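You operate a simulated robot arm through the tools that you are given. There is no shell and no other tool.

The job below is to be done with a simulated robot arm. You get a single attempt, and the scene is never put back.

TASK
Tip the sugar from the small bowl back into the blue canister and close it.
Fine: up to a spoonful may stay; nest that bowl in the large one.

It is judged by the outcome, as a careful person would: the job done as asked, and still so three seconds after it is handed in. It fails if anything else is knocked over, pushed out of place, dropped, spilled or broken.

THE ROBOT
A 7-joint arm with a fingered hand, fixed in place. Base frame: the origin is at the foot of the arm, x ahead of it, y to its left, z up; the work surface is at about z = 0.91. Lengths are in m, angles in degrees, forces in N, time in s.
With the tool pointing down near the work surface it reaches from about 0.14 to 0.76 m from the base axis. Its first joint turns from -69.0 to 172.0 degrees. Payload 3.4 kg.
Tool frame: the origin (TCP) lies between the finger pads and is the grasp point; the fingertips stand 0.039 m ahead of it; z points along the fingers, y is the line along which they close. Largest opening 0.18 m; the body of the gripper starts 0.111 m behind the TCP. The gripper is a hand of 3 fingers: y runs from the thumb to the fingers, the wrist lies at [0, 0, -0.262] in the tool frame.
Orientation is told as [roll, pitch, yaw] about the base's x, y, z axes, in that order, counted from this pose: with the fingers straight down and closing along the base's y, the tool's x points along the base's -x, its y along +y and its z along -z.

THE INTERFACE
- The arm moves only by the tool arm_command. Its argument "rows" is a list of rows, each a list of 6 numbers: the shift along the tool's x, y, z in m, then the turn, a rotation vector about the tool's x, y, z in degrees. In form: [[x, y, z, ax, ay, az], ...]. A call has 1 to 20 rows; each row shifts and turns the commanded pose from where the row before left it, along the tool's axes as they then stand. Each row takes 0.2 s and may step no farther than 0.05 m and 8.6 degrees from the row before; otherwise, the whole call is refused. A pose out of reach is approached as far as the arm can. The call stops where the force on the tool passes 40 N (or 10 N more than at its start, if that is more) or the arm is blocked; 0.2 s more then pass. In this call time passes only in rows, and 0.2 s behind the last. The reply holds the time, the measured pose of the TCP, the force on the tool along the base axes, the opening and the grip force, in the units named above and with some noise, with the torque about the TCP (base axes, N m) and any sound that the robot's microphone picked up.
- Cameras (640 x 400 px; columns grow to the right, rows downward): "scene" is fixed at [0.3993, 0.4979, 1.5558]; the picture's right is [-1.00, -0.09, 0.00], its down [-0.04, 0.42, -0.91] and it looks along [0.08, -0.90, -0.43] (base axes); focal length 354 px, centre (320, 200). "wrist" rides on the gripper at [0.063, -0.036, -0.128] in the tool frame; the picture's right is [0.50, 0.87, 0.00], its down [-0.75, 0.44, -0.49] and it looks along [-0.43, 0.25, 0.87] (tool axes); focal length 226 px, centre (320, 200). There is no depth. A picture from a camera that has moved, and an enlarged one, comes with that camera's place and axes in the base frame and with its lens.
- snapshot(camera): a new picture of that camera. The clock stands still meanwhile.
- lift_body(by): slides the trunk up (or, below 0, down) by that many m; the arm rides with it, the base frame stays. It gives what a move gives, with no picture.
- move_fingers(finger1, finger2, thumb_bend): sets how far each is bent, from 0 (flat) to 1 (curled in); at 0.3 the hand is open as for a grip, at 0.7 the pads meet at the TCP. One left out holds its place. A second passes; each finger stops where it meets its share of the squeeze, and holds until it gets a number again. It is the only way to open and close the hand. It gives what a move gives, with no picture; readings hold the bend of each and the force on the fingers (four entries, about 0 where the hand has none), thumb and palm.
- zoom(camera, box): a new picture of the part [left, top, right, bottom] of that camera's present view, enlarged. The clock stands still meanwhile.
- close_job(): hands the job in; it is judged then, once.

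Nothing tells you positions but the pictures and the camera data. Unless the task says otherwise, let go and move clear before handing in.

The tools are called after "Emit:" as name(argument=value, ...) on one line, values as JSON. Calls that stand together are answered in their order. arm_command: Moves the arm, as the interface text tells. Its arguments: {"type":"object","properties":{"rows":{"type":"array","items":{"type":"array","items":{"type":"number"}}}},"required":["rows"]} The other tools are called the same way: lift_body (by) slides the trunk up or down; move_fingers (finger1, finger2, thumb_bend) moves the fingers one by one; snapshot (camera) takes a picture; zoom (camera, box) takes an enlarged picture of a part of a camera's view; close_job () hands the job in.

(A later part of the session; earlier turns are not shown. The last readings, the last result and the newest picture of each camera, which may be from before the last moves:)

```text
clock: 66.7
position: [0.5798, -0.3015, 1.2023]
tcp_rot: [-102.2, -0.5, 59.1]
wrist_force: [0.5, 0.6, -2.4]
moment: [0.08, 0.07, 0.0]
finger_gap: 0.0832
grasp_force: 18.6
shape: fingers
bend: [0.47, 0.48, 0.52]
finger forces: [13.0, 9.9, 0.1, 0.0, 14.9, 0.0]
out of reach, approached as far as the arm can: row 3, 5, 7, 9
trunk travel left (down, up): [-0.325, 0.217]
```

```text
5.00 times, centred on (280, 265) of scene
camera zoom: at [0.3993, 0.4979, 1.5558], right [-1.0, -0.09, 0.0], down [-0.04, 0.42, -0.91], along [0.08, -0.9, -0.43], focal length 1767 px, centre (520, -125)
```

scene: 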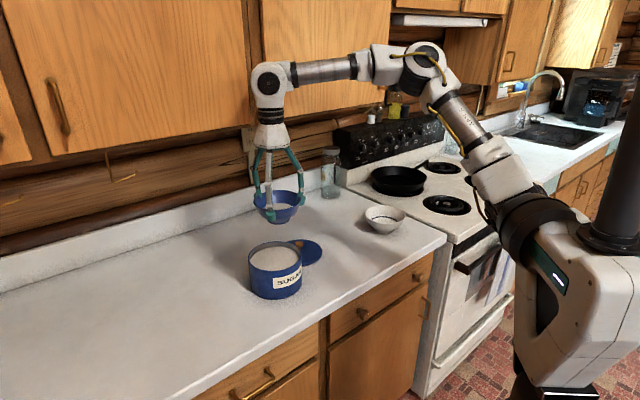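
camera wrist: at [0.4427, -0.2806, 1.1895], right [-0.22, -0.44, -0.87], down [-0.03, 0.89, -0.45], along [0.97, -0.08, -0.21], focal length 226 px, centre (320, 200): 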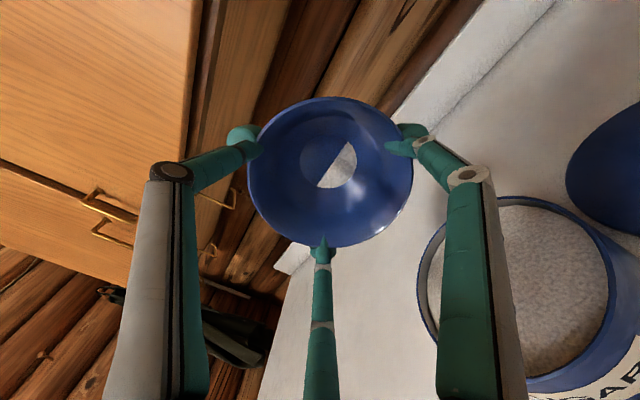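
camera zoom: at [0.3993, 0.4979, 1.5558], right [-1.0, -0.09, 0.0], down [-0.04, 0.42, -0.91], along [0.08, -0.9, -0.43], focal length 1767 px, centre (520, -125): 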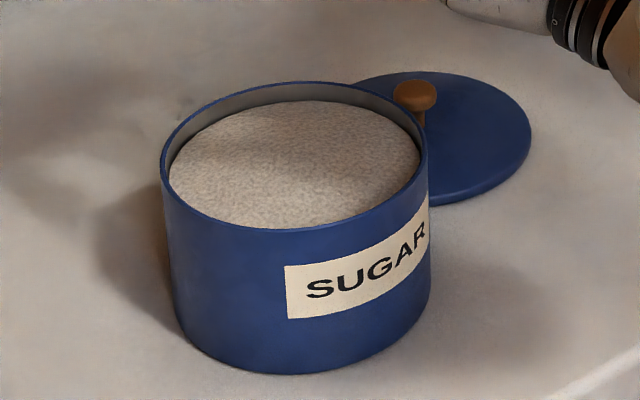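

No spill, and the level is below the rim. Turning the bowl back upright.

Emit:
arm_command(rows=[[0, 0, 0, -8, 0, 0], [0, 0, 0, -8, 0, 0], [0, 0, 0, -8, 0, 0], [0, 0, 0, -8, 0, 0], [0, 0, 0, -8, 0, 0], [0, 0, 0, -8, 0, 0], [0, 0, 0, -8, 0, 0], [0, 0, 0, -8, 0, 0], [0, 0, 0, -8, 0, 0], [0, 0, 0, -8, 0, 0], [0, 0, 0, -8, 0, 0], [0, 0, 0, -8, 0, 0], [0, 0, 0, -6, 0, 0]])

Emit:
snapshot(camera="wrist")

Emit:
snapshot(camera="scene")

```text
clock: 69.5
position: [0.5795, -0.3016, 1.2007]
tcp_rot: [-0.1, -0.6, 59.2]
wrist_force: [-0.3, 0.7, -2.5]
moment: [0.03, -0.03, 0.01]
finger_gap: 0.0832
grasp_force: 19.2
shape: fingers
bend: [0.47, 0.48, 0.52]
finger forces: [12.8, 9.6, 0.0, 0.1, 15.5, 0.1]
trunk travel left (down, up): [-0.325, 0.217]
```

```text
taken
camera wrist: at [0.5785, -0.3745, 1.3276], right [-1.0, 0.02, -0.01], down [0.01, 0.87, 0.5], along [0.01, 0.5, -0.87], focal length 226 px, centre (320, 200)
```

wrist: 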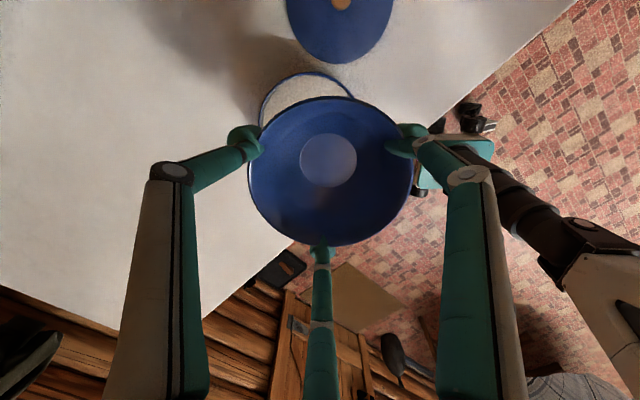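

```text
taken
```

scene: 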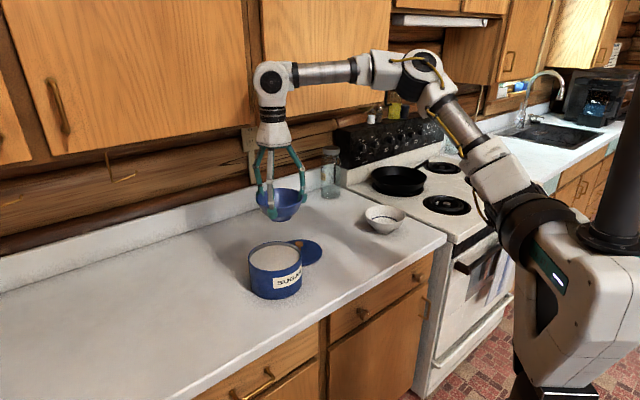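

The bowl is upright and empty. I'll carry it back to its old spot, set it down and regrip it just below the rim, because the current deep grip would foul the large bowl when nesting.

Emit:
arm_command(rows=[[0.012, 0.0037, 0, 0, 0, 0], [0.023, 0.00707, 0, 0, 0, 0], [0.023, 0.00707, 0, 0, 0, 0], [0.023, 0.00707, 0, 0, 0, 0], [0.023, 0.00707, 0, 0, 0, 0], [0.023, 0.00707, 0, 0, 0, 0], [0.023, 0.00707, 0, 0, 0, 0], [0.023, 0.00707, 0, 0, 0, 0], [0.023, 0.00707, 0, 0, 0, 0], [0.023, 0.00707, 0, 0, 0, 0], [0.011, 0.0034, 0, 0, 0, 0]])

Emit:
lift_body(by=-0.17)

Emit:
zoom(camera="scene", box=[280, 160, 424, 280])

Emit:
snapshot(camera="wrist")

```text
clock: 71.9
position: [0.4003, -0.4633, 1.1977]
tcp_rot: [-0.2, -0.5, 59.0]
wrist_force: [0.0, 0.2, -2.1]
moment: [-0.02, 0.02, 0.04]
finger_gap: 0.0828
grasp_force: 18.9
shape: fingers
bend: [0.47, 0.48, 0.52]
finger forces: [12.7, 9.6, 0.1, 0.0, 15.3, 0.1]
trunk travel left (down, up): [-0.325, 0.217]
```

```text
clock: 73.8
position: [0.3984, -0.4616, 1.0288]
tcp_rot: [-0.3, -0.5, 59.1]
wrist_force: [0.5, 0.8, -2.7]
moment: [0.0, 0.0, 0.0]
finger_gap: 0.0832
grasp_force: 18.8
shape: fingers
bend: [0.47, 0.48, 0.52]
finger forces: [12.7, 9.5, 0.0, 0.0, 15.3, 0.1]
trunk travel left (down, up): [-0.155, 0.387]
```

```text
3.33 times, centred on (352, 220) of scene
camera zoom: at [0.3993, 0.4979, 1.5558], right [-1.0, -0.09, 0.0], down [-0.04, 0.42, -0.91], along [0.08, -0.9, -0.43], focal length 1178 px, centre (213, 133)
```

zoom: 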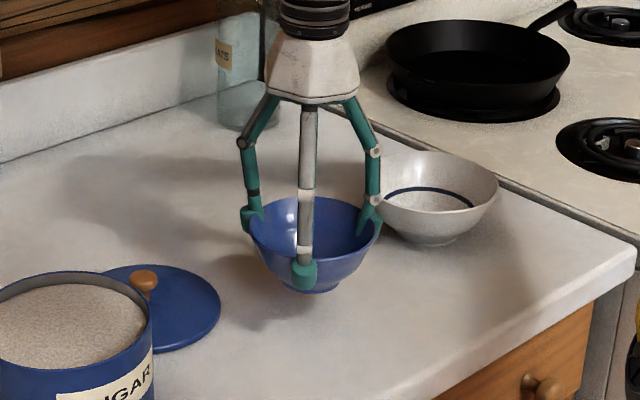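

```text
taken
camera wrist: at [0.397, -0.5347, 1.1566], right [-1.0, 0.02, -0.01], down [0.01, 0.87, 0.5], along [0.02, 0.5, -0.87], focal length 226 px, centre (320, 200)
```

wrist: 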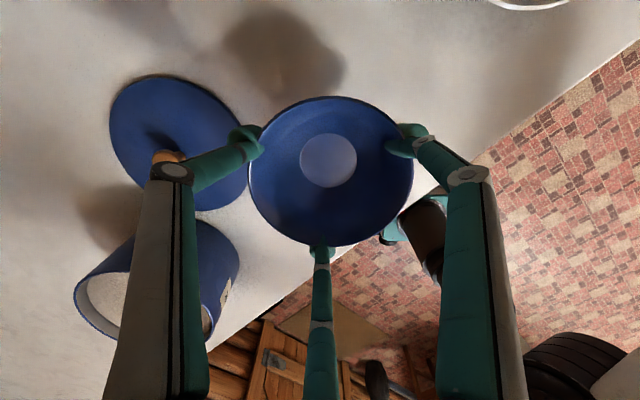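

Emit:
arm_command(rows=[[0, 0, 0.015, 0, 0, 0], [0, 0, 0.012, 0, 0, 0], [0, 0, 0.006, 0, 0, 0], [0, 0, 0.003, 0, 0, 0]])

Emit:
zoom(camera="scene", box=[310, 190, 394, 260])

```text
clock: 74.8
position: [0.3989, -0.4616, 0.9923]
tcp_rot: [-0.2, -0.5, 59.1]
wrist_force: [0.1, 0.1, -2.5]
moment: [-0.01, -0.03, 0.0]
finger_gap: 0.083
grasp_force: 18.6
shape: fingers
bend: [0.47, 0.48, 0.52]
finger forces: [12.7, 9.5, 0.0, 0.0, 15.2, 0.1]
trunk travel left (down, up): [-0.155, 0.387]
```

```text
5.71 times, centred on (352, 225) of scene
camera zoom: at [0.3993, 0.4979, 1.5558], right [-1.0, -0.09, 0.0], down [-0.04, 0.42, -0.91], along [0.08, -0.9, -0.43], focal length 2020 px, centre (137, 57)
```

zoom: 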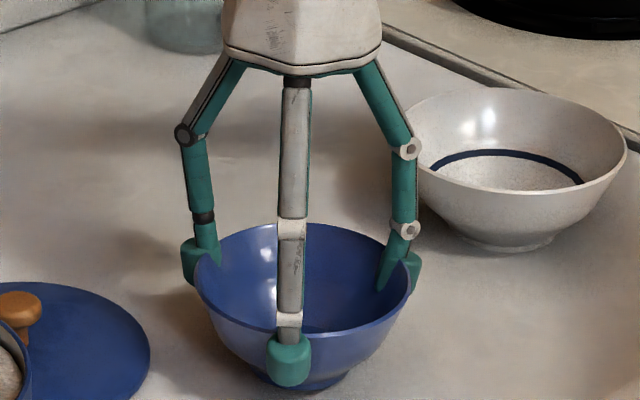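

Emit:
arm_command(rows=[[0, 0, 0.003, 0, 0, 0], [0, 0, 0.002, 0, 0, 0], [0, 0, 0.001, 0, 0, 0]])

```text
clock: 75.6
position: [0.4002, -0.4612, 0.9875]
tcp_rot: [-0.2, -0.5, 59.1]
wrist_force: [-0.3, -0.1, -2.4]
moment: [0.0, -0.02, -0.03]
finger_gap: 0.0829
grasp_force: 19.2
shape: fingers
bend: [0.47, 0.48, 0.52]
finger forces: [12.7, 9.4, 0.1, 0.0, 15.2, 0.0]
trunk travel left (down, up): [-0.155, 0.387]
```

Still carrying the full weight, so I'll lower further by millimetres.

Emit:
arm_command(rows=[[0, 0, 0.001, 0, 0, 0], [0, 0, 0.001, 0, 0, 0], [0, 0, 0.001, 0, 0, 0]])

```text
clock: 76.4
position: [0.3991, -0.4611, 0.9841]
tcp_rot: [-0.4, -0.5, 59.0]
wrist_force: [-0.7, -2.5, 10.2]
moment: [-0.13, 0.01, -0.05]
finger_gap: 0.0828
grasp_force: 16.9
shape: fingers
bend: [0.47, 0.5, 0.52]
finger forces: [11.7, 7.6, 0.0, 0.0, 14.5, 0.1]
trunk travel left (down, up): [-0.155, 0.387]
```

Contact made. Relieving 1 mm and releasing.

Emit:
arm_command(rows=[[0, 0, -0.001, 0, 0, 0]])

Emit:
move_fingers(finger1=0.4, finger2=0.4, thumb_bend=0.4)

Emit:
zoom(camera="scene", box=[310, 190, 394, 260])

Emit:
snapshot(camera="wrist")

```text
clock: 76.8
position: [0.4014, -0.4624, 0.9856]
tcp_rot: [-0.3, -0.5, 59.1]
wrist_force: [0.4, -3.0, 10.0]
moment: [-0.14, -0.08, -0.02]
finger_gap: 0.0826
grasp_force: 17.5
shape: fingers
bend: [0.47, 0.5, 0.52]
finger forces: [11.9, 8.3, 0.1, 0.0, 14.7, 0.1]
trunk travel left (down, up): [-0.155, 0.387]
```

```text
clock: 77.8
position: [0.3996, -0.462, 0.9838]
tcp_rot: [-0.2, -0.5, 59.1]
wrist_force: [0.2, -0.2, 0.0]
moment: [-0.02, -0.02, 0.0]
finger_gap: 0.1122
grasp_force: 0.0
shape: fingers
bend: [0.4, 0.4, 0.4]
finger forces: [0.0, 0.1, 0.0, 0.0, 0.0, 0.0]
trunk travel left (down, up): [-0.155, 0.387]
```

```text
5.71 times, centred on (352, 225) of scene
camera zoom: at [0.3993, 0.4979, 1.5558], right [-1.0, -0.09, 0.0], down [-0.04, 0.42, -0.91], along [0.08, -0.9, -0.43], focal length 2020 px, centre (137, 57)
```

zoom: 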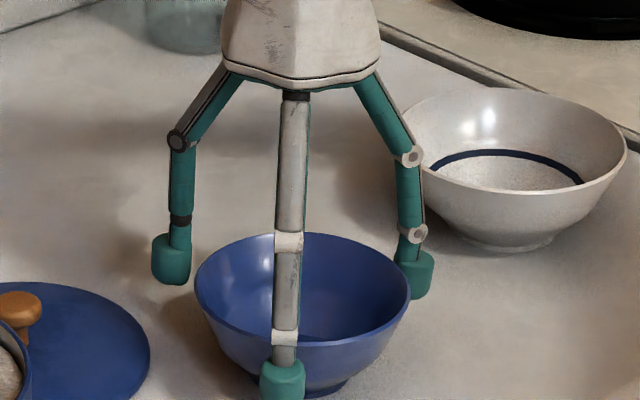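

```text
taken
camera wrist: at [0.3984, -0.5344, 1.1112], right [-1.0, 0.02, -0.01], down [0.01, 0.87, 0.5], along [0.01, 0.5, -0.87], focal length 226 px, centre (320, 200)
```

wrist: 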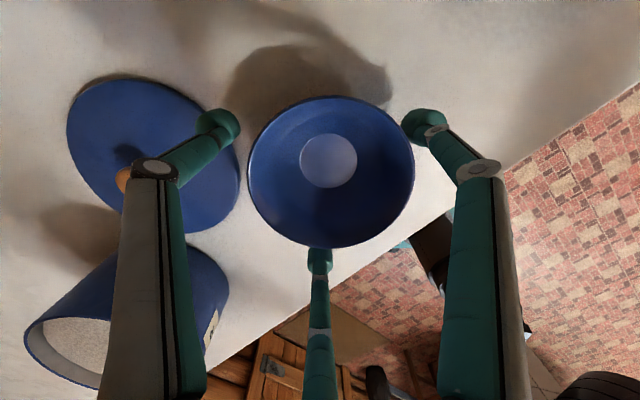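

The bowl stands free and upright. I'll recentre by about 8 mm, raise 17 mm for a shallow grip just under the rim, and regrip.

Emit:
arm_command(rows=[[0, 0, -0.017, 0, 0, 0], [0.0024, 0.0076, 0, 0, 0, 0], [0, 0, 0, 0, 0, 0]])

Emit:
snapshot(camera="wrist")

Emit:
zoom(camera="scene", box=[310, 190, 394, 260])

```text
clock: 78.6
position: [0.3909, -0.461, 1.0007]
tcp_rot: [-0.3, -0.5, 59.0]
wrist_force: [0.2, -0.3, -0.3]
moment: [-0.02, 0.01, 0.04]
finger_gap: 0.1123
grasp_force: 0.0
shape: fingers
bend: [0.4, 0.4, 0.4]
finger forces: [0.0, 0.0, 0.1, 0.0, 0.0, 0.0]
trunk travel left (down, up): [-0.155, 0.387]
```

```text
taken
camera wrist: at [0.3902, -0.5332, 1.1278], right [-1.0, 0.02, -0.01], down [0.01, 0.87, 0.5], along [0.01, 0.5, -0.87], focal length 226 px, centre (320, 200)
```

wrist: 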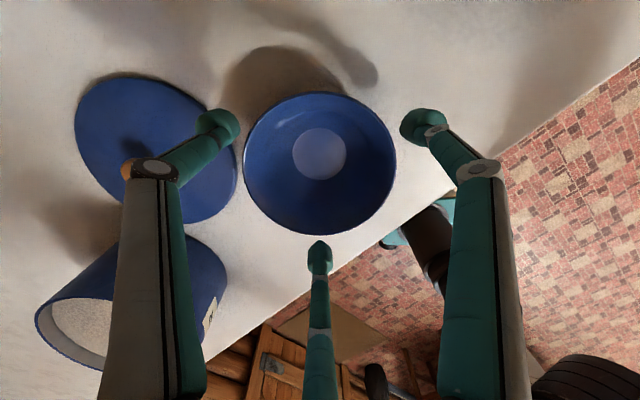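

```text
5.71 times, centred on (352, 225) of scene
camera zoom: at [0.3993, 0.4979, 1.5558], right [-1.0, -0.09, 0.0], down [-0.04, 0.42, -0.91], along [0.08, -0.9, -0.43], focal length 2020 px, centre (137, 57)
```

zoom: 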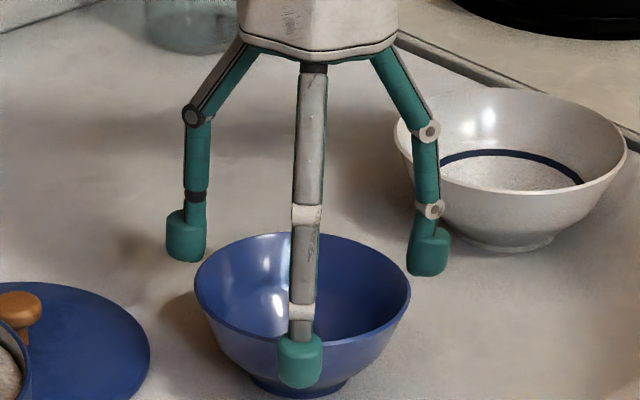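

Centred, with the rim 39 mm below the TCP. Closing for the shallow grip.

Emit:
move_fingers(finger1=0.55, finger2=0.55, thumb_bend=0.55)

Emit:
zoom(camera="scene", box=[310, 190, 394, 260])

Emit:
zoom(camera="wrist", box=[180, 60, 460, 290])

```text
clock: 79.6
position: [0.392, -0.4609, 1.0005]
tcp_rot: [-0.2, -0.5, 59.0]
wrist_force: [0.3, 0.6, -0.6]
moment: [0.01, -0.03, 0.0]
finger_gap: 0.0899
grasp_force: 14.2
shape: fingers
bend: [0.45, 0.45, 0.47]
finger forces: [9.5, 8.1, 0.1, 0.1, 11.4, 0.0]
trunk travel left (down, up): [-0.155, 0.387]
```

```text
5.71 times, centred on (352, 225) of scene
camera zoom: at [0.3993, 0.4979, 1.5558], right [-1.0, -0.09, 0.0], down [-0.04, 0.42, -0.91], along [0.08, -0.9, -0.43], focal length 2020 px, centre (137, 57)
```

zoom: 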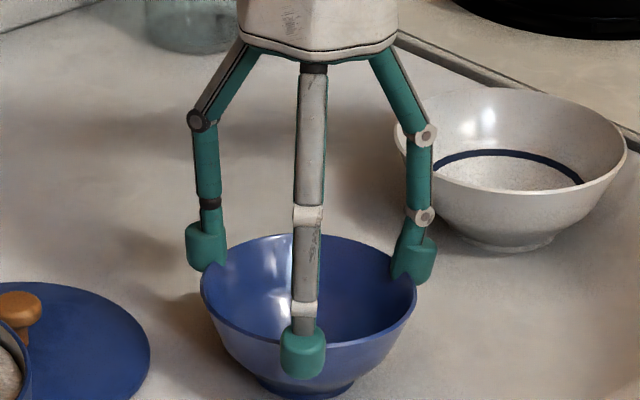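

```text
1.74 times, centred on (320, 175) of wrist
camera zoom: at [0.3902, -0.5334, 1.1276], right [-1.0, 0.02, -0.01], down [0.01, 0.87, 0.5], along [0.01, 0.5, -0.87], focal length 393 px, centre (320, 244)
```

zoom: 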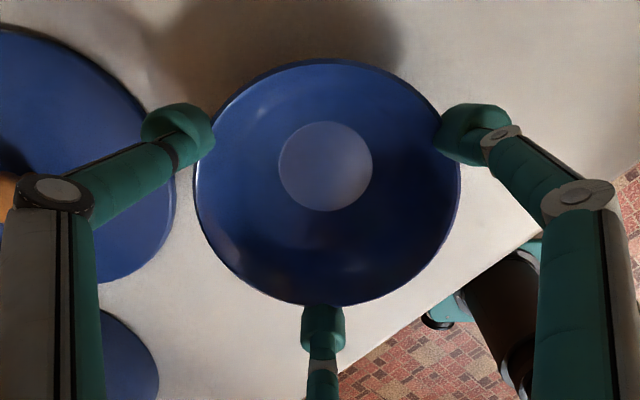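

The shallow grip is good. Lifting straight up, clear of the white bowl's rim.

Emit:
arm_command(rows=[[0, 0, -0.006, 0, 0, 0], [0, 0, -0.012, 0, 0, 0], [0, 0, -0.02, 0, 0, 0], [0, 0, -0.025, 0, 0, 0], [0, 0, -0.025, 0, 0, 0], [0, 0, -0.025, 0, 0, 0], [0, 0, -0.012, 0, 0, 0]])

Emit:
snapshot(camera="wrist")

Emit:
zoom(camera="scene", box=[280, 130, 460, 280])

```text
clock: 81.2
position: [0.3915, -0.4605, 1.127]
tcp_rot: [-0.2, -0.5, 59.2]
wrist_force: [-0.1, -1.0, -2.5]
moment: [0.03, -0.02, 0.03]
finger_gap: 0.0898
grasp_force: 14.3
shape: fingers
bend: [0.45, 0.45, 0.48]
finger forces: [9.5, 8.1, 0.1, 0.0, 11.3, 0.0]
trunk travel left (down, up): [-0.155, 0.387]
```

```text
taken
camera wrist: at [0.3894, -0.5337, 1.2539], right [-1.0, 0.02, -0.01], down [0.01, 0.87, 0.5], along [0.01, 0.5, -0.87], focal length 226 px, centre (320, 200)
```

wrist: 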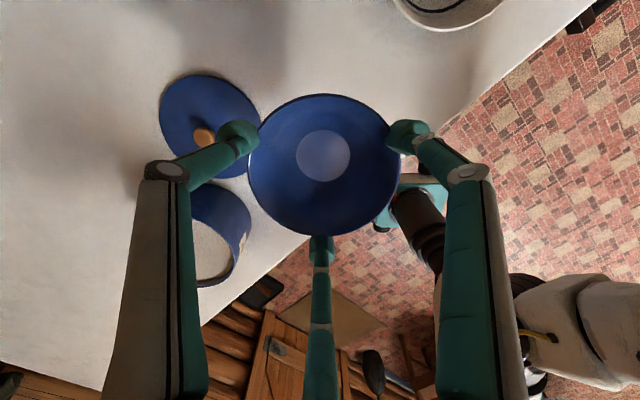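

```text
2.67 times, centred on (370, 205) of scene
camera zoom: at [0.3993, 0.4979, 1.5558], right [-1.0, -0.09, 0.0], down [-0.04, 0.42, -0.91], along [0.08, -0.9, -0.43], focal length 943 px, centre (187, 187)
```

zoom: 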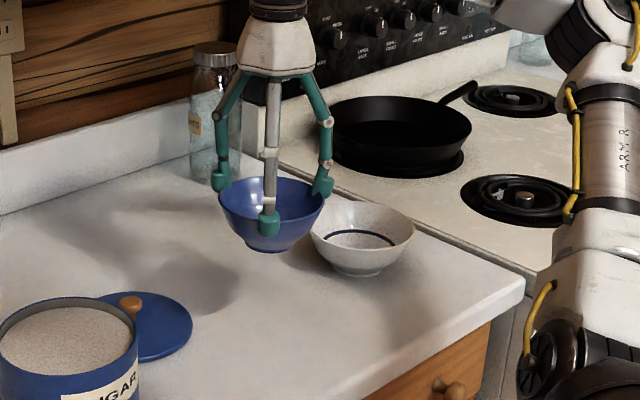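

The grip holds at 2.5 N. Moving toward the white bowl in stages, checking reach as I go.

Emit:
arm_command(rows=[[0.0227, 0.0023, 0, 0, 0, 0], [0.0227, 0.0023, 0, 0, 0, 0], [0.0227, 0.0023, 0, 0, 0, 0], [0.0227, 0.0023, 0, 0, 0, 0], [0.0227, 0.0023, 0, 0, 0, 0], [0.0227, 0.0023, 0, 0, 0, 0]])

Emit:
snapshot(camera="wrist")

Emit:
snapshot(camera="scene")

```text
clock: 82.6
position: [0.3086, -0.5729, 1.1247]
tcp_rot: [-0.2, -0.5, 59.1]
wrist_force: [0.5, 0.1, -2.2]
moment: [0.0, 0.0, -0.01]
finger_gap: 0.0901
grasp_force: 14.0
shape: fingers
bend: [0.45, 0.45, 0.48]
finger forces: [9.5, 7.8, 0.1, 0.0, 11.2, 0.0]
trunk travel left (down, up): [-0.155, 0.387]
```

```text
taken
camera wrist: at [0.3065, -0.6449, 1.2519], right [-1.0, 0.02, -0.01], down [0.01, 0.87, 0.5], along [0.01, 0.5, -0.87], focal length 226 px, centre (320, 200)
```

wrist: 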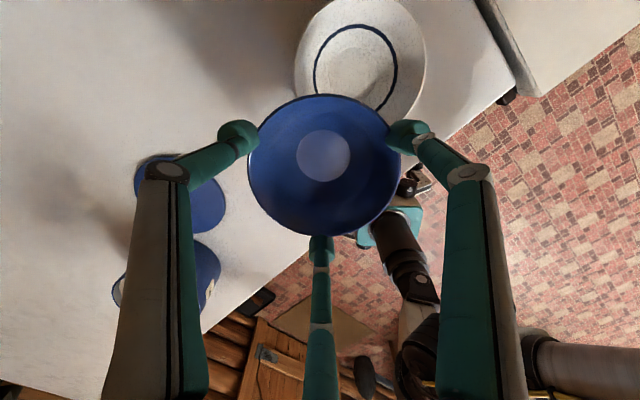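

```text
taken
```

scene: 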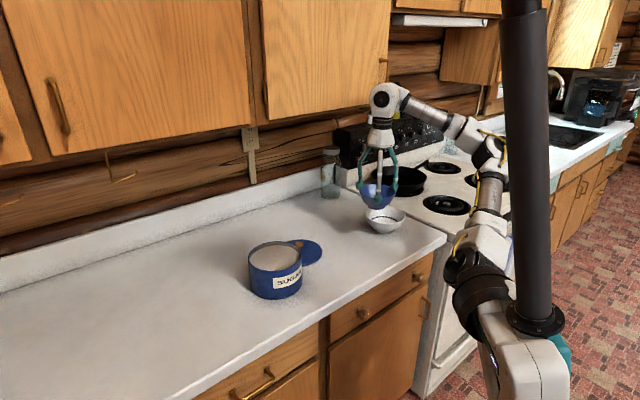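

The white bowl is about 72 mm ahead along tool x, which puts it at (0.264, -0.630). Moving the blue bowl over it.

Emit:
arm_command(rows=[[0.018, 0.0014, 0, 0, 0, 0], [0.018, 0.0014, 0, 0, 0, 0], [0.018, 0.0014, 0, 0, 0, 0], [0.0177, 0.0013, 0, 0, 0, 0], [0, 0, 0, 0, 0, 0]])

Emit:
snapshot(camera="wrist")

Emit:
zoom(camera="scene", box=[320, 150, 440, 250])

```text
clock: 83.8
position: [0.2671, -0.6297, 1.1254]
tcp_rot: [-0.2, -0.5, 59.1]
wrist_force: [-0.2, 0.5, -1.9]
moment: [-0.01, 0.0, -0.01]
finger_gap: 0.0899
grasp_force: 14.7
shape: fingers
bend: [0.45, 0.45, 0.48]
finger forces: [9.5, 7.9, 0.0, 0.0, 11.1, 0.0]
trunk travel left (down, up): [-0.155, 0.387]
```

```text
taken
camera wrist: at [0.2661, -0.7028, 1.2527], right [-1.0, 0.02, -0.01], down [0.01, 0.87, 0.5], along [0.01, 0.5, -0.87], focal length 226 px, centre (320, 200)
```

wrist: 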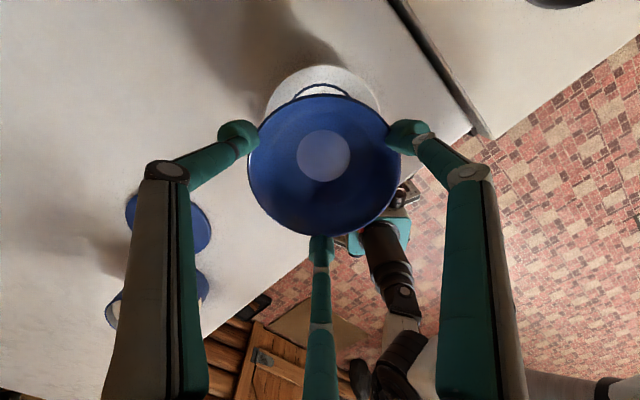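

```text
4.00 times, centred on (380, 200) of scene
camera zoom: at [0.3993, 0.4979, 1.5558], right [-1.0, -0.09, 0.0], down [-0.04, 0.42, -0.91], along [0.08, -0.9, -0.43], focal length 1414 px, centre (80, 200)
```

zoom: 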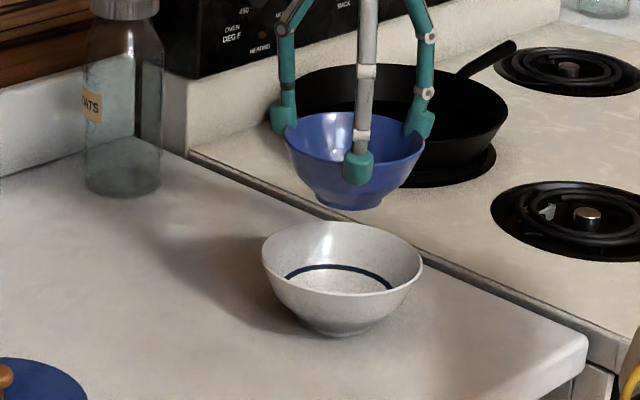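

It's nearly aligned. The wrist view says shift about 6 mm toward -y and 2 mm toward +x, then I'll lower until the blue base is just above the white rim and recheck with little parallax.

Emit:
arm_command(rows=[[0.0041, -0.0048, 0.015, 0, 0, 0], [0, 0, 0.015, 0, 0, 0], [0, 0, 0.015, 0, 0, 0], [0, 0, 0, 0, 0, 0]])

Emit:
snapshot(camera="wrist")

Emit:
zoom(camera="scene", box=[330, 170, 426, 250])

```text
clock: 84.8
position: [0.2714, -0.6334, 1.0798]
tcp_rot: [-0.1, -0.5, 59.0]
wrist_force: [0.6, 0.4, -1.8]
moment: [-0.01, 0.0, 0.0]
finger_gap: 0.0901
grasp_force: 14.7
shape: fingers
bend: [0.45, 0.45, 0.48]
finger forces: [9.5, 7.8, 0.1, 0.1, 11.2, 0.0]
trunk travel left (down, up): [-0.155, 0.387]
```

```text
taken
camera wrist: at [0.269, -0.7068, 1.2078], right [-1.0, 0.02, -0.01], down [0.01, 0.87, 0.5], along [0.01, 0.5, -0.87], focal length 226 px, centre (320, 200)
```

wrist: 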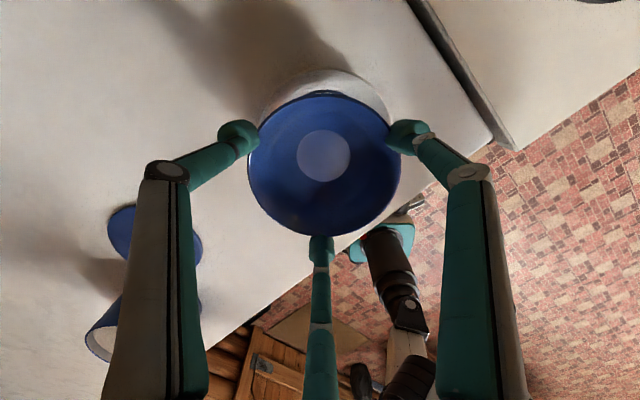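

```text
5.00 times, centred on (378, 210) of scene
camera zoom: at [0.3993, 0.4979, 1.5558], right [-1.0, -0.09, 0.0], down [-0.04, 0.42, -0.91], along [0.08, -0.9, -0.43], focal length 1767 px, centre (30, 150)
```

zoom: 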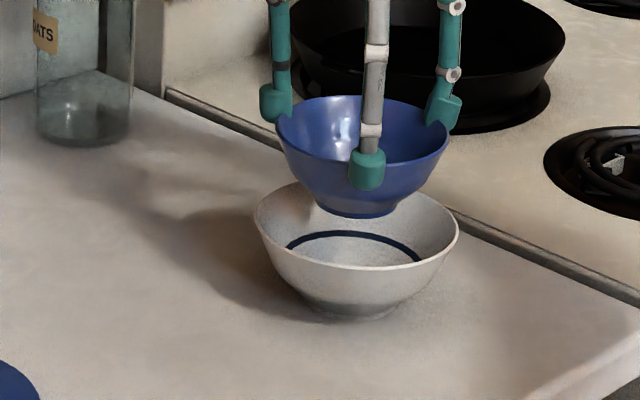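

The bowls are concentric within about 2 mm in both views. Lowering until the fingertips are just above the white rim, watching the force.

Emit:
arm_command(rows=[[0.001, -0.0005, 0.012, 0, 0, 0], [0, 0, 0.012, 0, 0, 0], [0, 0, 0.012, 0, 0, 0], [0, 0, 0.008, 0, 0, 0], [0, 0, 0, 0, 0, 0]])

Emit:
snapshot(camera="wrist")

Emit:
zoom(camera="scene", box=[340, 180, 424, 250])

```text
clock: 86.0
position: [0.2707, -0.6359, 1.0364]
tcp_rot: [-0.2, -0.6, 59.1]
wrist_force: [0.1, -0.4, -2.2]
moment: [0.0, -0.01, -0.04]
finger_gap: 0.0903
grasp_force: 14.3
shape: fingers
bend: [0.45, 0.45, 0.48]
finger forces: [9.6, 7.8, 0.1, 0.0, 11.1, 0.0]
trunk travel left (down, up): [-0.155, 0.387]
```

```text
taken
camera wrist: at [0.2683, -0.7078, 1.163], right [-1.0, 0.02, -0.01], down [0.01, 0.87, 0.5], along [0.01, 0.5, -0.87], focal length 226 px, centre (320, 200)
```

wrist: 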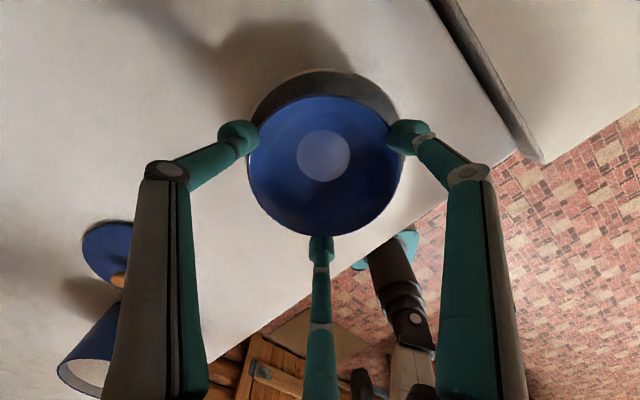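

```text
5.71 times, centred on (382, 215) of scene
camera zoom: at [0.3993, 0.4979, 1.5558], right [-1.0, -0.09, 0.0], down [-0.04, 0.42, -0.91], along [0.08, -0.9, -0.43], focal length 2020 px, centre (-34, 114)
```

zoom: 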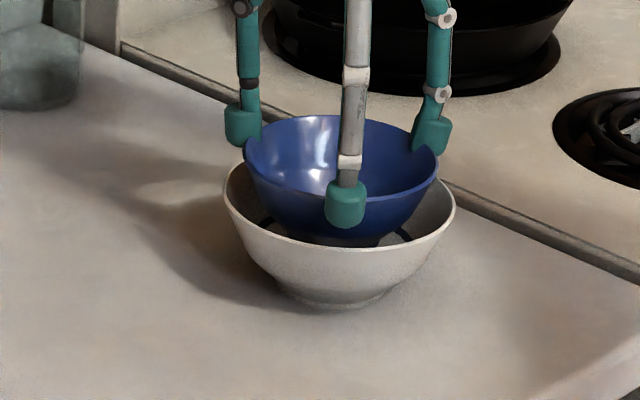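

Emit:
arm_command(rows=[[0, 0, 0.004, 0, 0, 0], [0, 0, 0.004, 0, 0, 0], [0, 0, 0.002, 0, 0, 0]])

Emit:
zoom(camera="scene", box=[345, 190, 417, 245])

Emit:
zoom(camera="wrist", box=[200, 50, 440, 260])

```text
clock: 86.8
position: [0.2704, -0.6356, 1.0259]
tcp_rot: [-0.2, -0.5, 59.1]
wrist_force: [-0.4, -0.7, -2.3]
moment: [-0.01, -0.01, 0.0]
finger_gap: 0.09
grasp_force: 14.3
shape: fingers
bend: [0.45, 0.45, 0.48]
finger forces: [9.6, 7.7, 0.0, 0.1, 11.2, 0.1]
trunk travel left (down, up): [-0.155, 0.387]
```

```text
7.27 times, centred on (381, 218) of scene
camera zoom: at [0.3993, 0.4979, 1.5558], right [-1.0, -0.09, 0.0], down [-0.04, 0.42, -0.91], along [0.08, -0.9, -0.43], focal length 2571 px, centre (-124, 73)
```

zoom: 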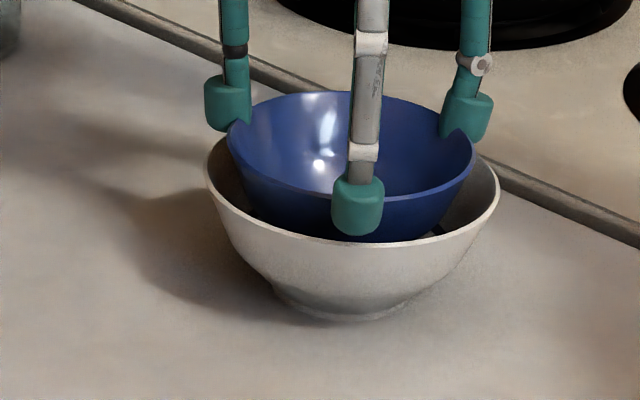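

```text
1.90 times, centred on (320, 155) of wrist
camera zoom: at [0.2687, -0.7083, 1.1532], right [-1.0, 0.02, -0.01], down [0.01, 0.87, 0.5], along [0.01, 0.5, -0.87], focal length 431 px, centre (320, 286)
```

zoom: 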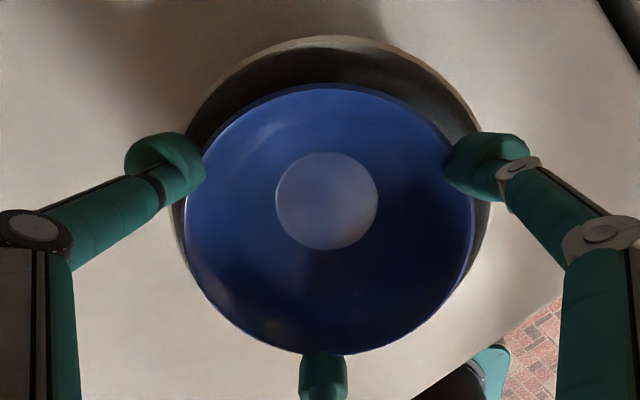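

The fingertips are about 4 mm above the white rim. I'll lower 3 mm and ease the fingers open a little at a time so the bowl slides in gently.

Emit:
arm_command(rows=[[0, 0, 0.002, 0, 0, 0], [0, 0, 0.001, 0, 0, 0]])

Emit:
move_fingers(finger1=0.445, finger2=0.445, thumb_bend=0.465)

Emit:
move_fingers(finger1=0.44, finger2=0.44, thumb_bend=0.455)

Emit:
zoom(camera="scene", box=[345, 190, 417, 245])

```text
clock: 87.4
position: [0.2715, -0.6351, 1.0233]
tcp_rot: [-0.2, -0.5, 59.1]
wrist_force: [0.3, 0.8, -1.2]
moment: [0.02, 0.0, -0.02]
finger_gap: 0.09
grasp_force: 14.1
shape: fingers
bend: [0.45, 0.45, 0.48]
finger forces: [9.6, 7.8, 0.0, 0.0, 11.2, 0.1]
trunk travel left (down, up): [-0.155, 0.387]
```

```text
clock: 88.4
position: [0.2708, -0.6353, 1.0227]
tcp_rot: [-0.2, -0.5, 59.2]
wrist_force: [-0.4, -1.2, -0.3]
moment: [0.06, 0.0, 0.01]
finger_gap: 0.093
grasp_force: 0.0
shape: fingers
bend: [0.44, 0.44, 0.46]
finger forces: [0.1, 0.0, 0.1, 0.0, 0.0, 0.1]
trunk travel left (down, up): [-0.155, 0.387]
```

```text
clock: 89.4
position: [0.2714, -0.6344, 1.0226]
tcp_rot: [-0.2, -0.5, 59.0]
wrist_force: [0.5, 0.3, -0.4]
moment: [0.01, -0.01, -0.03]
finger_gap: 0.095
grasp_force: 0.1
shape: fingers
bend: [0.44, 0.44, 0.45]
finger forces: [0.0, 0.0, 0.1, 0.1, 0.0, 0.1]
trunk travel left (down, up): [-0.155, 0.387]
```

```text
7.27 times, centred on (381, 218) of scene
camera zoom: at [0.3993, 0.4979, 1.5558], right [-1.0, -0.09, 0.0], down [-0.04, 0.42, -0.91], along [0.08, -0.9, -0.43], focal length 2571 px, centre (-124, 73)
```

zoom: 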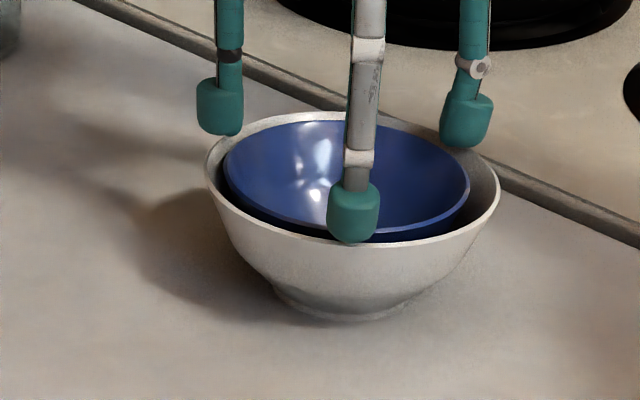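

The small bowl now sits nested and level in the large one. Lifting the hand straight up and away.

Emit:
move_fingers(finger1=0.42, finger2=0.42, thumb_bend=0.42)

Emit:
arm_command(rows=[[0, 0, -0.01, 0, 0, 0], [0, 0, -0.02, 0, 0, 0], [0, 0, -0.03, 0, 0, 0], [0, 0, -0.03, 0, 0, 0], [0, 0, -0.03, 0, 0, 0]])

Emit:
snapshot(camera="wrist")

Emit:
zoom(camera="scene", box=[230, 150, 430, 305])

```text
clock: 90.4
position: [0.2715, -0.6353, 1.0224]
tcp_rot: [-0.2, -0.5, 59.1]
wrist_force: [-0.2, -0.5, 0.3]
moment: [0.02, 0.0, 0.0]
finger_gap: 0.1039
grasp_force: 0.1
shape: fingers
bend: [0.42, 0.42, 0.42]
finger forces: [0.0, 0.0, 0.0, 0.0, 0.1, 0.0]
trunk travel left (down, up): [-0.155, 0.387]
```

```text
clock: 91.6
position: [0.2713, -0.635, 1.1445]
tcp_rot: [-0.2, -0.5, 59.2]
wrist_force: [0.0, -0.7, 0.1]
moment: [-0.03, -0.02, 0.0]
finger_gap: 0.1043
grasp_force: 0.1
shape: fingers
bend: [0.42, 0.42, 0.42]
finger forces: [0.0, 0.0, 0.0, 0.0, 0.1, 0.0]
trunk travel left (down, up): [-0.155, 0.387]
```

```text
taken
camera wrist: at [0.2692, -0.7083, 1.2706], right [-1.0, 0.02, -0.01], down [0.01, 0.87, 0.5], along [0.01, 0.5, -0.87], focal length 226 px, centre (320, 200)
```

wrist: 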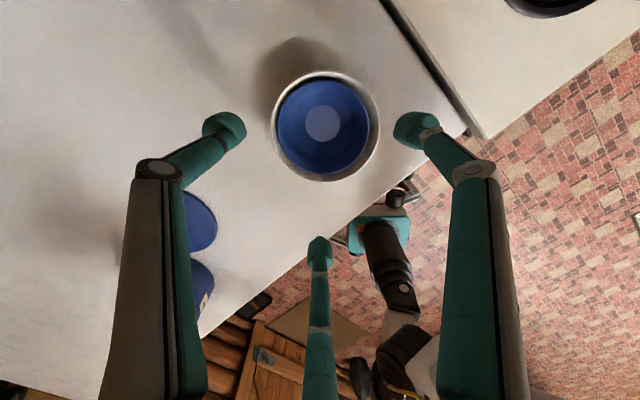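

```text
2.58 times, centred on (330, 228) of scene
camera zoom: at [0.3993, 0.4979, 1.5558], right [-1.0, -0.09, 0.0], down [-0.04, 0.42, -0.91], along [0.08, -0.9, -0.43], focal length 912 px, centre (294, 129)
```

zoom: 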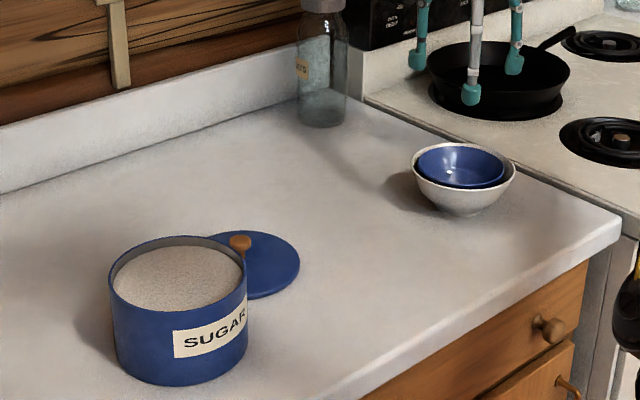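

The nesting is good, and the canister and lid are undisturbed. Next I'll go back for the lid: move off, unwind the yaw to 0 and go above the knob at about (0.5515, -0.459).

Emit:
arm_command(rows=[[-0.0361, -0.0035, 0, 0, 0, 0], [-0.0361, -0.0035, 0, 0, 0, 0], [-0.0361, -0.0035, 0, 0, 0, 0], [-0.0361, -0.0035, 0, 0, 0, 0], [-0.0361, -0.0035, 0, 0, 0, 0], [-0.0361, -0.0035, 0, 0, 0, 0], [0, 0, 0, 0, 0, 7.4], [0, 0, 0, 0, 0, 7.4], [0, 0, 0, 0, 0, 7.4], [0, 0, 0, 0, 0, 7.4], [0, 0, 0.01, 0, 0, 7.4], [0, 0, 0.01, 0, 0, 7.4], [0, 0, 0.01, 0, 0, 7.4], [0, 0, 0.01, 0, 0, 7.4]])

Emit:
move_fingers(finger1=0.5, finger2=0.5, thumb_bend=0.5)

```text
clock: 94.6
position: [0.3996, -0.4604, 1.1043]
tcp_rot: [0.3, -0.4, -0.2]
wrist_force: [0.2, 0.2, 0.2]
moment: [0.03, 0.0, 0.01]
finger_gap: 0.1044
grasp_force: 0.1
shape: fingers
bend: [0.42, 0.42, 0.42]
finger forces: [0.0, 0.0, 0.0, 0.0, 0.1, 0.1]
trunk travel left (down, up): [-0.155, 0.387]
```

```text
clock: 95.6
position: [0.3992, -0.4603, 1.1046]
tcp_rot: [0.3, -0.4, -0.1]
wrist_force: [0.1, 0.1, 0.7]
moment: [-0.06, 0.0, -0.02]
finger_gap: 0.0734
grasp_force: 0.0
shape: fingers
bend: [0.5, 0.5, 0.5]
finger forces: [0.0, 0.0, 0.0, 0.0, 0.0, 0.1]
trunk travel left (down, up): [-0.155, 0.387]
```

Emit:
arm_command(rows=[[-0.03, 0, 0, 0, 0, 0], [-0.04, 0, 0, 0, 0, 0], [-0.04, 0, 0, 0, 0, 0], [-0.03, 0.001, 0, 0, 0, 0], [-0.0115, 0, 0, 0, 0, 0], [0, 0, 0, 0, 0, 0]])

Emit:
snapshot(camera="wrist")

Emit:
zoom(camera="scene", box=[210, 150, 390, 300])

```text
clock: 97.0
position: [0.5507, -0.4601, 1.1076]
tcp_rot: [0.3, -0.6, -0.1]
wrist_force: [0.3, -0.7, -0.7]
moment: [0.02, 0.01, -0.03]
finger_gap: 0.0734
grasp_force: 0.1
shape: fingers
bend: [0.5, 0.5, 0.5]
finger forces: [0.0, 0.1, 0.0, 0.1, 0.1, 0.1]
trunk travel left (down, up): [-0.155, 0.387]
```

```text
taken
camera wrist: at [0.4862, -0.4964, 1.2342], right [-0.5, 0.87, 0.0], down [0.75, 0.43, 0.5], along [0.44, 0.25, -0.86], focal length 226 px, centre (320, 200)
```

wrist: 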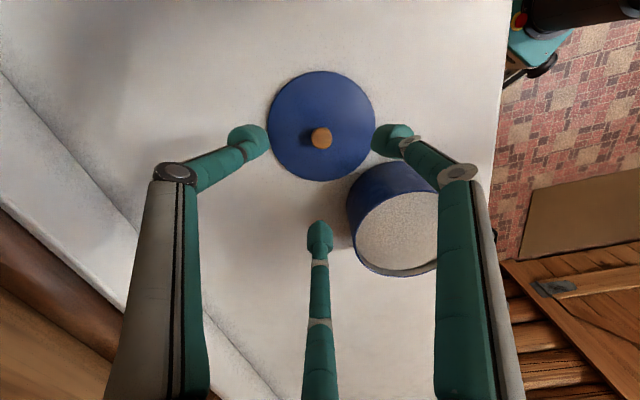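

```text
2.67 times, centred on (300, 225) of scene
camera zoom: at [0.3993, 0.4979, 1.5558], right [-1.0, -0.09, 0.0], down [-0.04, 0.42, -0.91], along [0.08, -0.9, -0.43], focal length 943 px, centre (373, 133)
```

zoom: 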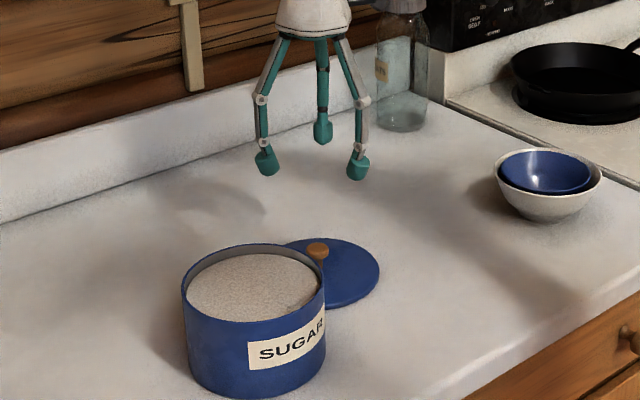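

The knob is aligned under the TCP within 1 mm. Descending onto it.

Emit:
arm_command(rows=[[0, 0, 0.03, 0, 0, 0], [0, 0, 0.03, 0, 0, 0], [0, 0, 0.03, 0, 0, 0], [0, 0, 0.025, 0, 0, 0], [0, 0, 0.01, 0, 0, 0], [0, 0, 0, 0, 0, 0]])

Emit:
zoom(camera="scene", box=[250, 180, 346, 260])

Emit:
zoom(camera="wrist", box=[180, 50, 440, 250])

```text
clock: 98.4
position: [0.5516, -0.4586, 0.9808]
tcp_rot: [0.4, -0.4, -0.1]
wrist_force: [0.1, 0.1, -0.4]
moment: [0.01, -0.03, -0.01]
finger_gap: 0.0731
grasp_force: 0.0
shape: fingers
bend: [0.5, 0.5, 0.5]
finger forces: [0.0, 0.0, 0.0, 0.1, 0.0, 0.1]
trunk travel left (down, up): [-0.155, 0.387]
```

```text
5.00 times, centred on (298, 220) of scene
camera zoom: at [0.3993, 0.4979, 1.5558], right [-1.0, -0.09, 0.0], down [-0.04, 0.42, -0.91], along [0.08, -0.9, -0.43], focal length 1767 px, centre (430, 100)
```

zoom: 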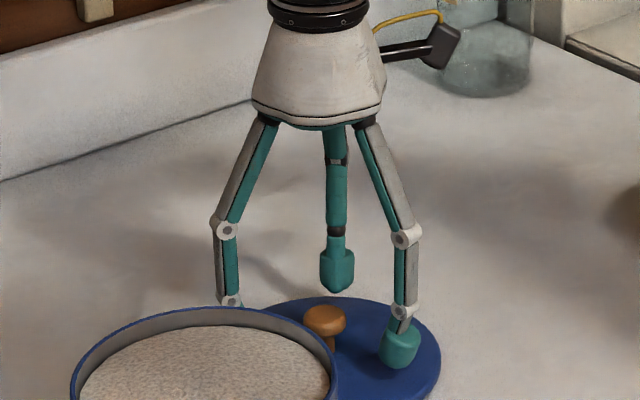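

```text
2.00 times, centred on (310, 150) of wrist
camera zoom: at [0.4885, -0.4954, 1.1075], right [-0.5, 0.87, 0.0], down [0.75, 0.43, 0.5], along [0.43, 0.25, -0.87], focal length 452 px, centre (340, 300)
```

zoom: 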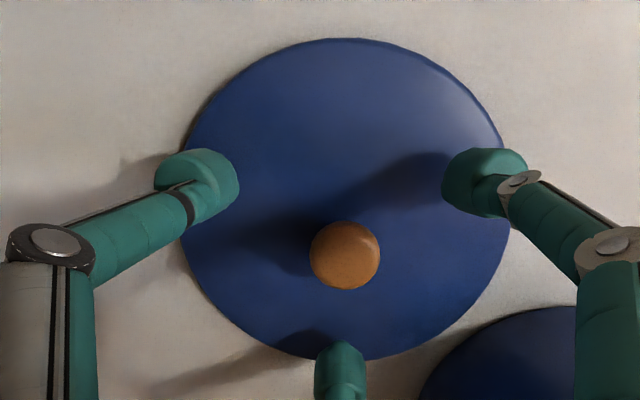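

Emit:
arm_command(rows=[[0, 0, 0.004, 0, 0, 0], [0, 0, 0, 0, 0, 0]])

Emit:
move_fingers(finger1=0.6, finger2=0.6, thumb_bend=0.6)

```text
clock: 99.0
position: [0.5521, -0.4598, 0.9773]
tcp_rot: [0.3, -0.3, -0.2]
wrist_force: [-0.5, 0.3, -0.3]
moment: [-0.02, 0.0, -0.02]
finger_gap: 0.0733
grasp_force: 0.0
shape: fingers
bend: [0.5, 0.5, 0.5]
finger forces: [0.1, 0.0, 0.0, 0.0, 0.0, 0.1]
trunk travel left (down, up): [-0.155, 0.387]
```

```text
clock: 100.0
position: [0.5528, -0.4592, 0.9766]
tcp_rot: [0.2, -0.5, -0.1]
wrist_force: [-0.8, 0.3, 0.3]
moment: [-0.01, -0.01, 0.01]
finger_gap: 0.034
grasp_force: 0.1
shape: fingers
bend: [0.6, 0.6, 0.6]
finger forces: [0.0, 0.0, 0.1, 0.0, 0.1, 0.0]
trunk travel left (down, up): [-0.155, 0.387]
```

Emit:
move_fingers(finger1=0.7, finger2=0.7, thumb_bend=0.7)

Emit:
zoom(camera="scene", box=[250, 180, 346, 260])

Emit:
zoom(camera="wrist", box=[180, 50, 440, 250])

```text
clock: 101.0
position: [0.5529, -0.4588, 0.9772]
tcp_rot: [0.3, -0.4, -0.1]
wrist_force: [0.3, -0.6, 0.8]
moment: [0.01, 0.04, 0.04]
finger_gap: 0.0145
grasp_force: 7.7
shape: fingers
bend: [0.64, 0.64, 0.66]
finger forces: [4.9, 5.5, 0.0, 0.0, 5.6, 0.0]
trunk travel left (down, up): [-0.155, 0.387]
```

```text
5.00 times, centred on (298, 220) of scene
camera zoom: at [0.3993, 0.4979, 1.5558], right [-1.0, -0.09, 0.0], down [-0.04, 0.42, -0.91], along [0.08, -0.9, -0.43], focal length 1767 px, centre (430, 100)
```

zoom: 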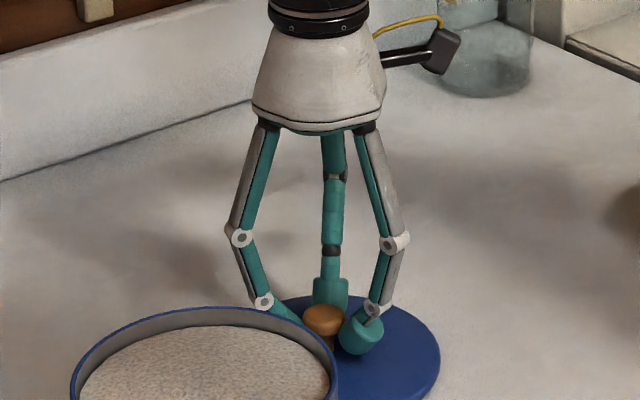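

```text
2.00 times, centred on (310, 150) of wrist
camera zoom: at [0.4884, -0.4958, 1.1038], right [-0.5, 0.87, 0.0], down [0.75, 0.43, 0.5], along [0.43, 0.25, -0.87], focal length 452 px, centre (340, 300)
```

zoom: 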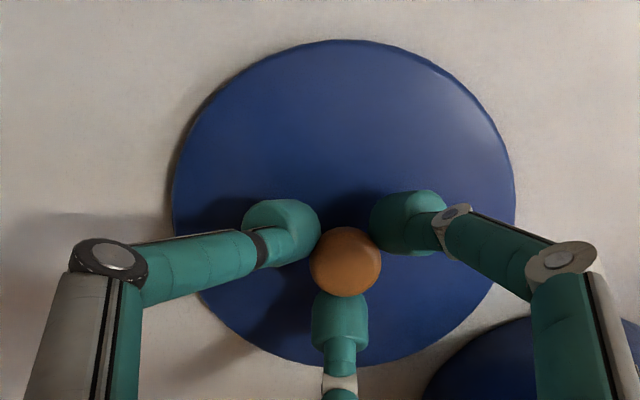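

The grip is the same as the first time, with lid-level readings. Lifting with the trunk so the arm posture stays comfortable.

Emit:
arm_command(rows=[[0, 0, -0.005, 0, 0, 0], [0, 0, -0.01, 0, 0, 0]])

Emit:
lift_body(by=0.15)

Emit:
snapshot(camera="wrist")

Emit:
zoom(camera="scene", box=[210, 120, 390, 300])

```text
clock: 101.6
position: [0.5517, -0.4604, 0.9923]
tcp_rot: [0.3, -0.5, -0.1]
wrist_force: [0.1, -0.3, 0.4]
moment: [0.0, -0.03, 0.04]
finger_gap: 0.015
grasp_force: 7.7
shape: fingers
bend: [0.64, 0.64, 0.66]
finger forces: [5.0, 5.5, 0.0, 0.2, 5.7, 0.0]
trunk travel left (down, up): [-0.155, 0.387]
```

```text
clock: 103.3
position: [0.5511, -0.4595, 1.144]
tcp_rot: [0.1, -0.6, -0.1]
wrist_force: [-0.4, -0.2, -1.1]
moment: [0.0, 0.02, 0.02]
finger_gap: 0.0145
grasp_force: 7.7
shape: fingers
bend: [0.64, 0.64, 0.66]
finger forces: [5.1, 5.5, 0.1, 0.0, 5.6, 0.1]
trunk travel left (down, up): [-0.305, 0.237]
```

```text
taken
camera wrist: at [0.487, -0.4952, 1.2709], right [-0.5, 0.87, 0.0], down [0.75, 0.43, 0.5], along [0.44, 0.25, -0.86], focal length 226 px, centre (320, 200)
```

wrist: 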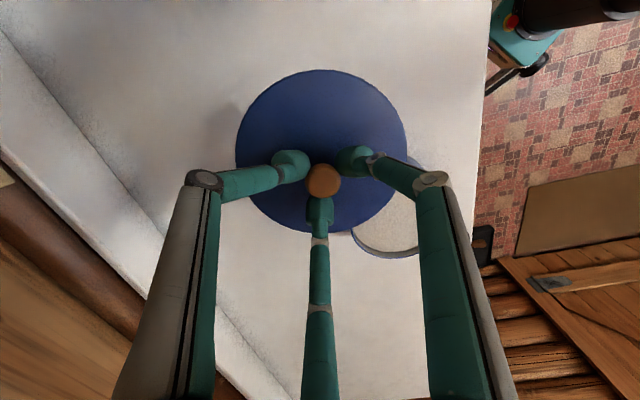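

```text
2.22 times, centred on (300, 210) of scene
camera zoom: at [0.3993, 0.4979, 1.5558], right [-1.0, -0.09, 0.0], down [-0.04, 0.42, -0.91], along [0.08, -0.9, -0.43], focal length 786 px, centre (364, 178)
```

zoom: 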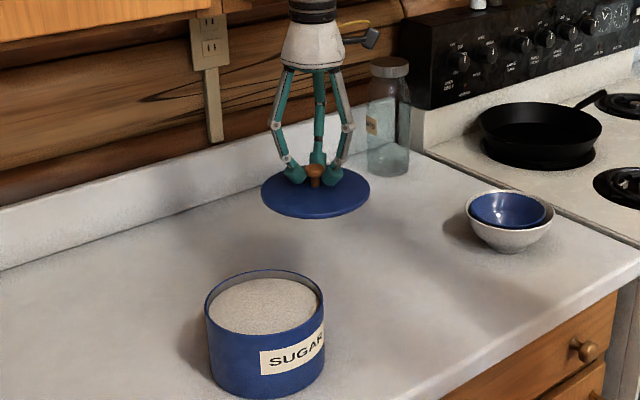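

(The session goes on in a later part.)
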